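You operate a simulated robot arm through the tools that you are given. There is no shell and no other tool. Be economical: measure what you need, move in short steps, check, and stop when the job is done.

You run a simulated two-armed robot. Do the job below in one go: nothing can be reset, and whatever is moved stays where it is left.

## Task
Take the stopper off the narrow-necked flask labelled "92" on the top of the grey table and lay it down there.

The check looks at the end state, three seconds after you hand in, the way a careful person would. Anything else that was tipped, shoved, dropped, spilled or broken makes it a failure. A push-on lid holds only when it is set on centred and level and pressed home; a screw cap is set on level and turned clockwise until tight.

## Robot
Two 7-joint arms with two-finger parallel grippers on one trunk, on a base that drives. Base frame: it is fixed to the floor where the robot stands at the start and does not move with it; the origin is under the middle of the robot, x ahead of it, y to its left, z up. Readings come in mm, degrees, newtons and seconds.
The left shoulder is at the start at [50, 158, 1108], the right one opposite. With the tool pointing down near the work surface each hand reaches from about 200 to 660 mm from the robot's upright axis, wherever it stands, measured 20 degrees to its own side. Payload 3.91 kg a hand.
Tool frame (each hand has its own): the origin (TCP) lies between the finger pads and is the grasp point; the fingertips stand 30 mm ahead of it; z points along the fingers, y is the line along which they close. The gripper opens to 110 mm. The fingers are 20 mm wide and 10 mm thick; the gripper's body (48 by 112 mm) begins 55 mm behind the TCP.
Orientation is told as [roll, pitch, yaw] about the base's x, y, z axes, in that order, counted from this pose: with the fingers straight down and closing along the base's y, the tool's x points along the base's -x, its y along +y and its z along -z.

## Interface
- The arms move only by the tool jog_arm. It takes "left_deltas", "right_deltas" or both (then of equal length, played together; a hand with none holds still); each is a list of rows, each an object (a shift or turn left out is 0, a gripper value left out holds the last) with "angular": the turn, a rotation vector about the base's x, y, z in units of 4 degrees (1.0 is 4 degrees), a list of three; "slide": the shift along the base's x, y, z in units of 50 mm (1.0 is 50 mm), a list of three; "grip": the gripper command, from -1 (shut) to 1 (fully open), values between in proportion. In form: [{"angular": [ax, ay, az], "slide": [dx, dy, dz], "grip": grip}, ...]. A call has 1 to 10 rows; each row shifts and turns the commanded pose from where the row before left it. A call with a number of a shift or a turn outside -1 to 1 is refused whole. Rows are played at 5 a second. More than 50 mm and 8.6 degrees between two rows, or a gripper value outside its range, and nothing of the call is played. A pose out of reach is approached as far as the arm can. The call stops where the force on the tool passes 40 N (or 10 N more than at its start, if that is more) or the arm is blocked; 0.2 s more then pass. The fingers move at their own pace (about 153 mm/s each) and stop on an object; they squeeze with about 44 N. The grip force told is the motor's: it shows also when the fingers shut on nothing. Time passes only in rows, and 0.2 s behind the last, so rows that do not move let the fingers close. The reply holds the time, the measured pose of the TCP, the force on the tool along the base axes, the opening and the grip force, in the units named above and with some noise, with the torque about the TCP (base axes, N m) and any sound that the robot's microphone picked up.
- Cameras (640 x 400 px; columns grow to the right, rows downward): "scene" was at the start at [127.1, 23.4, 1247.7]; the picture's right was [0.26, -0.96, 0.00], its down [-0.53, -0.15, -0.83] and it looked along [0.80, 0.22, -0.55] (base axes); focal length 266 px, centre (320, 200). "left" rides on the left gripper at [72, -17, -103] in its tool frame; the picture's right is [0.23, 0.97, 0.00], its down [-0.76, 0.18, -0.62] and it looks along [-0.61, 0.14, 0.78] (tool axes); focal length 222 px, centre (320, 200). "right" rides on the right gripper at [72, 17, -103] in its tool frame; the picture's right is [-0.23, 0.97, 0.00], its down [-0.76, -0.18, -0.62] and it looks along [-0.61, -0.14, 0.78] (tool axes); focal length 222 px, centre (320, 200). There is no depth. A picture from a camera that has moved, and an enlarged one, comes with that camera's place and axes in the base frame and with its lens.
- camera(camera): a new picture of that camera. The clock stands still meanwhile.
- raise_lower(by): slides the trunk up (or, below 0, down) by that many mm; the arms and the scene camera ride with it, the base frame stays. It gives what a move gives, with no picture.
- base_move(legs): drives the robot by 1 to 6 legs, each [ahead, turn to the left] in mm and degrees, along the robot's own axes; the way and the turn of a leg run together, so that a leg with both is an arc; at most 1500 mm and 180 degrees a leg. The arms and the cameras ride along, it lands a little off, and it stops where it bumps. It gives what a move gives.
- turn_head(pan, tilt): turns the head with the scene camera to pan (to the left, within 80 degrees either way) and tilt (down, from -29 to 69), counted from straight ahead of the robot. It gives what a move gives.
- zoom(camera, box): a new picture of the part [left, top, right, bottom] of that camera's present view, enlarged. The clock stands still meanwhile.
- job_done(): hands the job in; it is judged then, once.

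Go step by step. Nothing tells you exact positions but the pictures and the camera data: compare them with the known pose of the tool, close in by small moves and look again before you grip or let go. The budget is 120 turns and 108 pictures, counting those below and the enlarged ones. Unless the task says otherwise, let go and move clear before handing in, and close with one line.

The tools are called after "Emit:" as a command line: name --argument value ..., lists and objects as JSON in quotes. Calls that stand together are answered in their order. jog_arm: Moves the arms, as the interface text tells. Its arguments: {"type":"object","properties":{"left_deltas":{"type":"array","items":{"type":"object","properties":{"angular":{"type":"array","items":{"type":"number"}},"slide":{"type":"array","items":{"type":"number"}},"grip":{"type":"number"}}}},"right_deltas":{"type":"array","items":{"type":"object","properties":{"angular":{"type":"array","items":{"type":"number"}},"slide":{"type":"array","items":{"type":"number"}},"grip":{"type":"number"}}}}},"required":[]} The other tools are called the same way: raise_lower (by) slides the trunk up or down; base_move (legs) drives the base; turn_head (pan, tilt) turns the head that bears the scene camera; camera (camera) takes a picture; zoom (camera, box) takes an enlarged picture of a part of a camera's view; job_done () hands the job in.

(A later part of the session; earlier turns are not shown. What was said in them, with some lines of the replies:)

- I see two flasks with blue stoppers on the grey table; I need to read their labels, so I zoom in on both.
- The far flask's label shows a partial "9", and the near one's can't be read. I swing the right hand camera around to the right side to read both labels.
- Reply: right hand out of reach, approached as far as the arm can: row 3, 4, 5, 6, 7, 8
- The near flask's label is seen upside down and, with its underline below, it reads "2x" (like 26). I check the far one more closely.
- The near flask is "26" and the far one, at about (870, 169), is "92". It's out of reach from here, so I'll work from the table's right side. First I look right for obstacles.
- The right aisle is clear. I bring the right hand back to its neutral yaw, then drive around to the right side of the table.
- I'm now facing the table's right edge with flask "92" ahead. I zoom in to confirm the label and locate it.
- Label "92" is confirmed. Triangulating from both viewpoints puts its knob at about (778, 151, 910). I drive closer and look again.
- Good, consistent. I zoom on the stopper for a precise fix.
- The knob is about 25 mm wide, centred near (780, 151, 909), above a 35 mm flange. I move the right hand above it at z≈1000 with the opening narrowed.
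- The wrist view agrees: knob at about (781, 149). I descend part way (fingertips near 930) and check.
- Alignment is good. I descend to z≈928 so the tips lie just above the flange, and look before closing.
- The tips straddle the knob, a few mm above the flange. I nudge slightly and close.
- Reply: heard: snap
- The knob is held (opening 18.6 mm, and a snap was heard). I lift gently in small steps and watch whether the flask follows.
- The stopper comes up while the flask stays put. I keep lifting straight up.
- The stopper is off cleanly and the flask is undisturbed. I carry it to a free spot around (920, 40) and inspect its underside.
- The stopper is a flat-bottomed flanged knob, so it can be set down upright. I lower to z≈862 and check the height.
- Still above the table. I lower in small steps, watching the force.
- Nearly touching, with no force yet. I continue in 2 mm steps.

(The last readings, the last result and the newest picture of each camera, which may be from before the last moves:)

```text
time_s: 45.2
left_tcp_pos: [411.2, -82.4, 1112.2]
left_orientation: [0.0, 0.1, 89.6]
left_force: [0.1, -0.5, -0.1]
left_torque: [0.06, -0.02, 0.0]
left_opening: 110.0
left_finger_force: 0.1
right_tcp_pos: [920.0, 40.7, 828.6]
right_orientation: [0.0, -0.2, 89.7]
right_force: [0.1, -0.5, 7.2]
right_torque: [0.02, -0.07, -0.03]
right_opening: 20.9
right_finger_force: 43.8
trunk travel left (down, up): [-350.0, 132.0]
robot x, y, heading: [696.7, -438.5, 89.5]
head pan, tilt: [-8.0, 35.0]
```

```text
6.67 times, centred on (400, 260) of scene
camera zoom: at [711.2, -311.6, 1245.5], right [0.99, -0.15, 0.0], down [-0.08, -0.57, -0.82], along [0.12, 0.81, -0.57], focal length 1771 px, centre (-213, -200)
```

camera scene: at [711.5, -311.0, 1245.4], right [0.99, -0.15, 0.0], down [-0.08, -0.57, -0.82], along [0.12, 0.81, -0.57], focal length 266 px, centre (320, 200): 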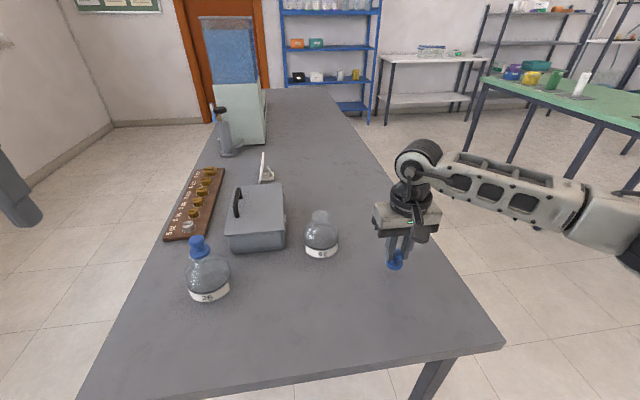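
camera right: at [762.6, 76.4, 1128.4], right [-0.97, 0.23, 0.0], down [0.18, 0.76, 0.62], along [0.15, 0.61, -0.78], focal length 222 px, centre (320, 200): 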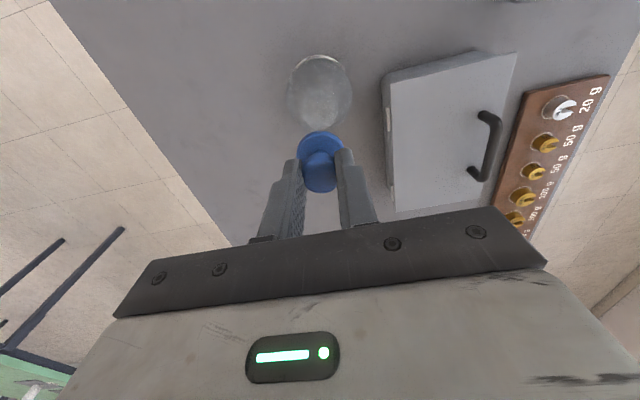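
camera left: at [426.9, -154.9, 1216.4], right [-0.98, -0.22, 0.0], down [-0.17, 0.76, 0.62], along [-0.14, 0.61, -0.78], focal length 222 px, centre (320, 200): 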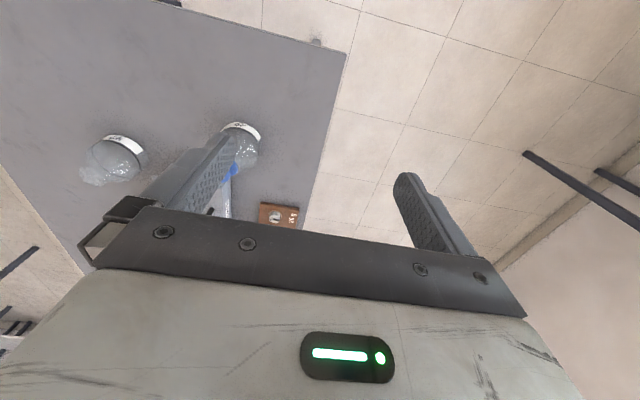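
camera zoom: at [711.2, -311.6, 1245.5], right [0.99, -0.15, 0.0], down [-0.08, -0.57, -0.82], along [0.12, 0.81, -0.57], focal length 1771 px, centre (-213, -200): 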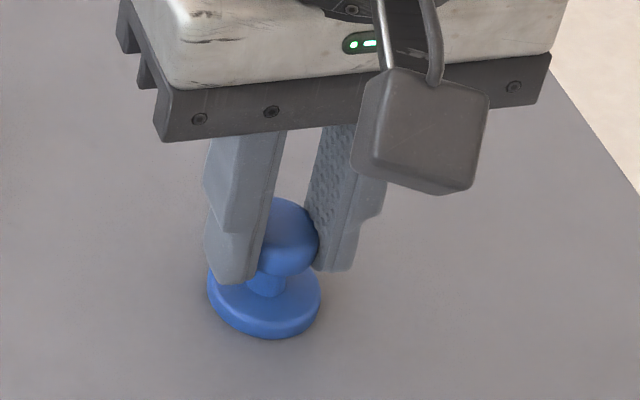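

The 7 N reading shows contact with the table. I open slowly and check.

Emit:
jog_arm --right_deltas '[{"grip": -0.55}, {"grip": -0.45}, {"grip": -0.3}, {"grip": -0.1}, {"grip": 0.1}, {}, {}]'

Emit:
zoom --camera "scene" --box '[360, 230, 440, 290]'

```text
time_s: 46.8
left_tcp_pos: [410.6, -81.2, 1113.6]
left_orientation: [0.1, 0.0, 89.7]
left_force: [0.1, -0.2, 0.5]
left_torque: [-0.01, 0.01, -0.01]
left_opening: 109.8
left_finger_force: 0.0
right_tcp_pos: [919.8, 40.1, 828.7]
right_orientation: [-0.1, -0.1, 89.6]
right_force: [0.4, 0.1, -0.4]
right_torque: [-0.01, -0.01, -0.01]
right_opening: 60.4
right_finger_force: 0.1
trunk travel left (down, up): [-350.0, 132.0]
robot x, y, heading: [697.0, -439.7, 89.6]
head pan, tilt: [-8.0, 35.0]
```

```text
6.67 times, centred on (400, 260) of scene
camera zoom: at [711.5, -311.0, 1245.4], right [0.99, -0.15, 0.0], down [-0.08, -0.57, -0.82], along [0.12, 0.81, -0.57], focal length 1771 px, centre (-213, -200)
```

zoom: 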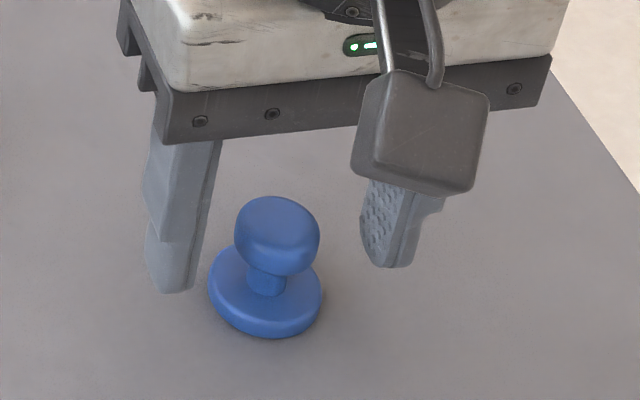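

The stopper stands freely on the table. I raise the hand clear and take a final look.

Emit:
jog_arm --right_deltas '[{"slide": [0, 0, 0.3]}, {"slide": [0, 0, 0.6]}, {"slide": [0, 0, 0.8]}, {"slide": [0, 0, 0.8]}, {"slide": [0, 0, 0.8]}, {"slide": [0, 0, 0.8]}, {}]'

Emit:
camera --camera "scene"

Emit:
zoom --camera "scene" --box '[280, 200, 440, 300]'

```text
time_s: 48.4
left_tcp_pos: [410.5, -81.3, 1114.0]
left_orientation: [0.0, 0.2, 89.7]
left_force: [0.4, 0.0, -0.9]
left_torque: [-0.01, -0.02, 0.02]
left_opening: 110.1
left_finger_force: 0.1
right_tcp_pos: [919.0, 41.0, 1034.4]
right_orientation: [0.0, 0.0, 89.6]
right_force: [-0.7, 0.6, -0.7]
right_torque: [0.0, -0.03, 0.02]
right_opening: 60.6
right_finger_force: 0.2
trunk travel left (down, up): [-350.0, 132.0]
robot x, y, heading: [698.9, -439.0, 89.7]
head pan, tilt: [-8.0, 35.0]
```

```text
68 pictures are left
camera scene: at [711.6, -311.0, 1245.3], right [0.99, -0.15, 0.0], down [-0.08, -0.57, -0.82], along [0.12, 0.81, -0.57], focal length 266 px, centre (320, 200)
```

scene: 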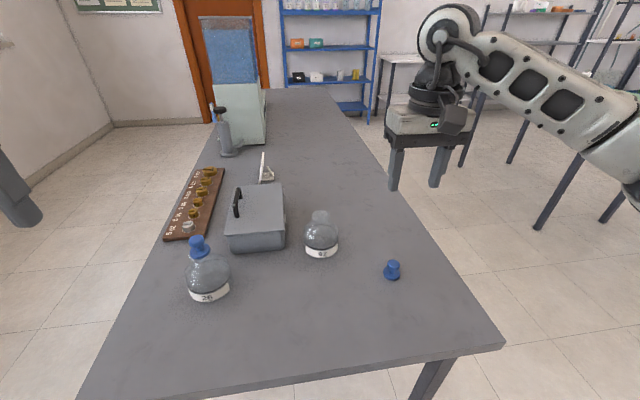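

```text
4.00 times, centred on (360, 250) of scene
camera zoom: at [711.6, -311.0, 1245.3], right [0.99, -0.15, 0.0], down [-0.08, -0.57, -0.82], along [0.12, 0.81, -0.57], focal length 1062 px, centre (160, 0)
```

zoom: 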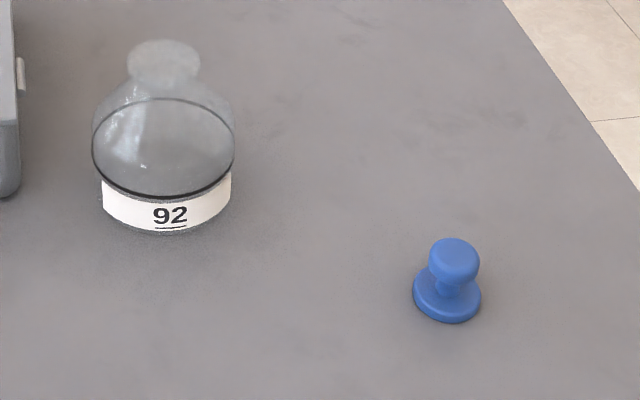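

Flask "92" is open and standing where it was, its stopper rests on the table, and nothing else has moved. I hand in.

Emit:
job_done

```text
The job is handed in.
```

I took the stopper off flask "92" and set it upright on the grey table beside the flask. In the last picture the flask and everything else on the table were where they had been.
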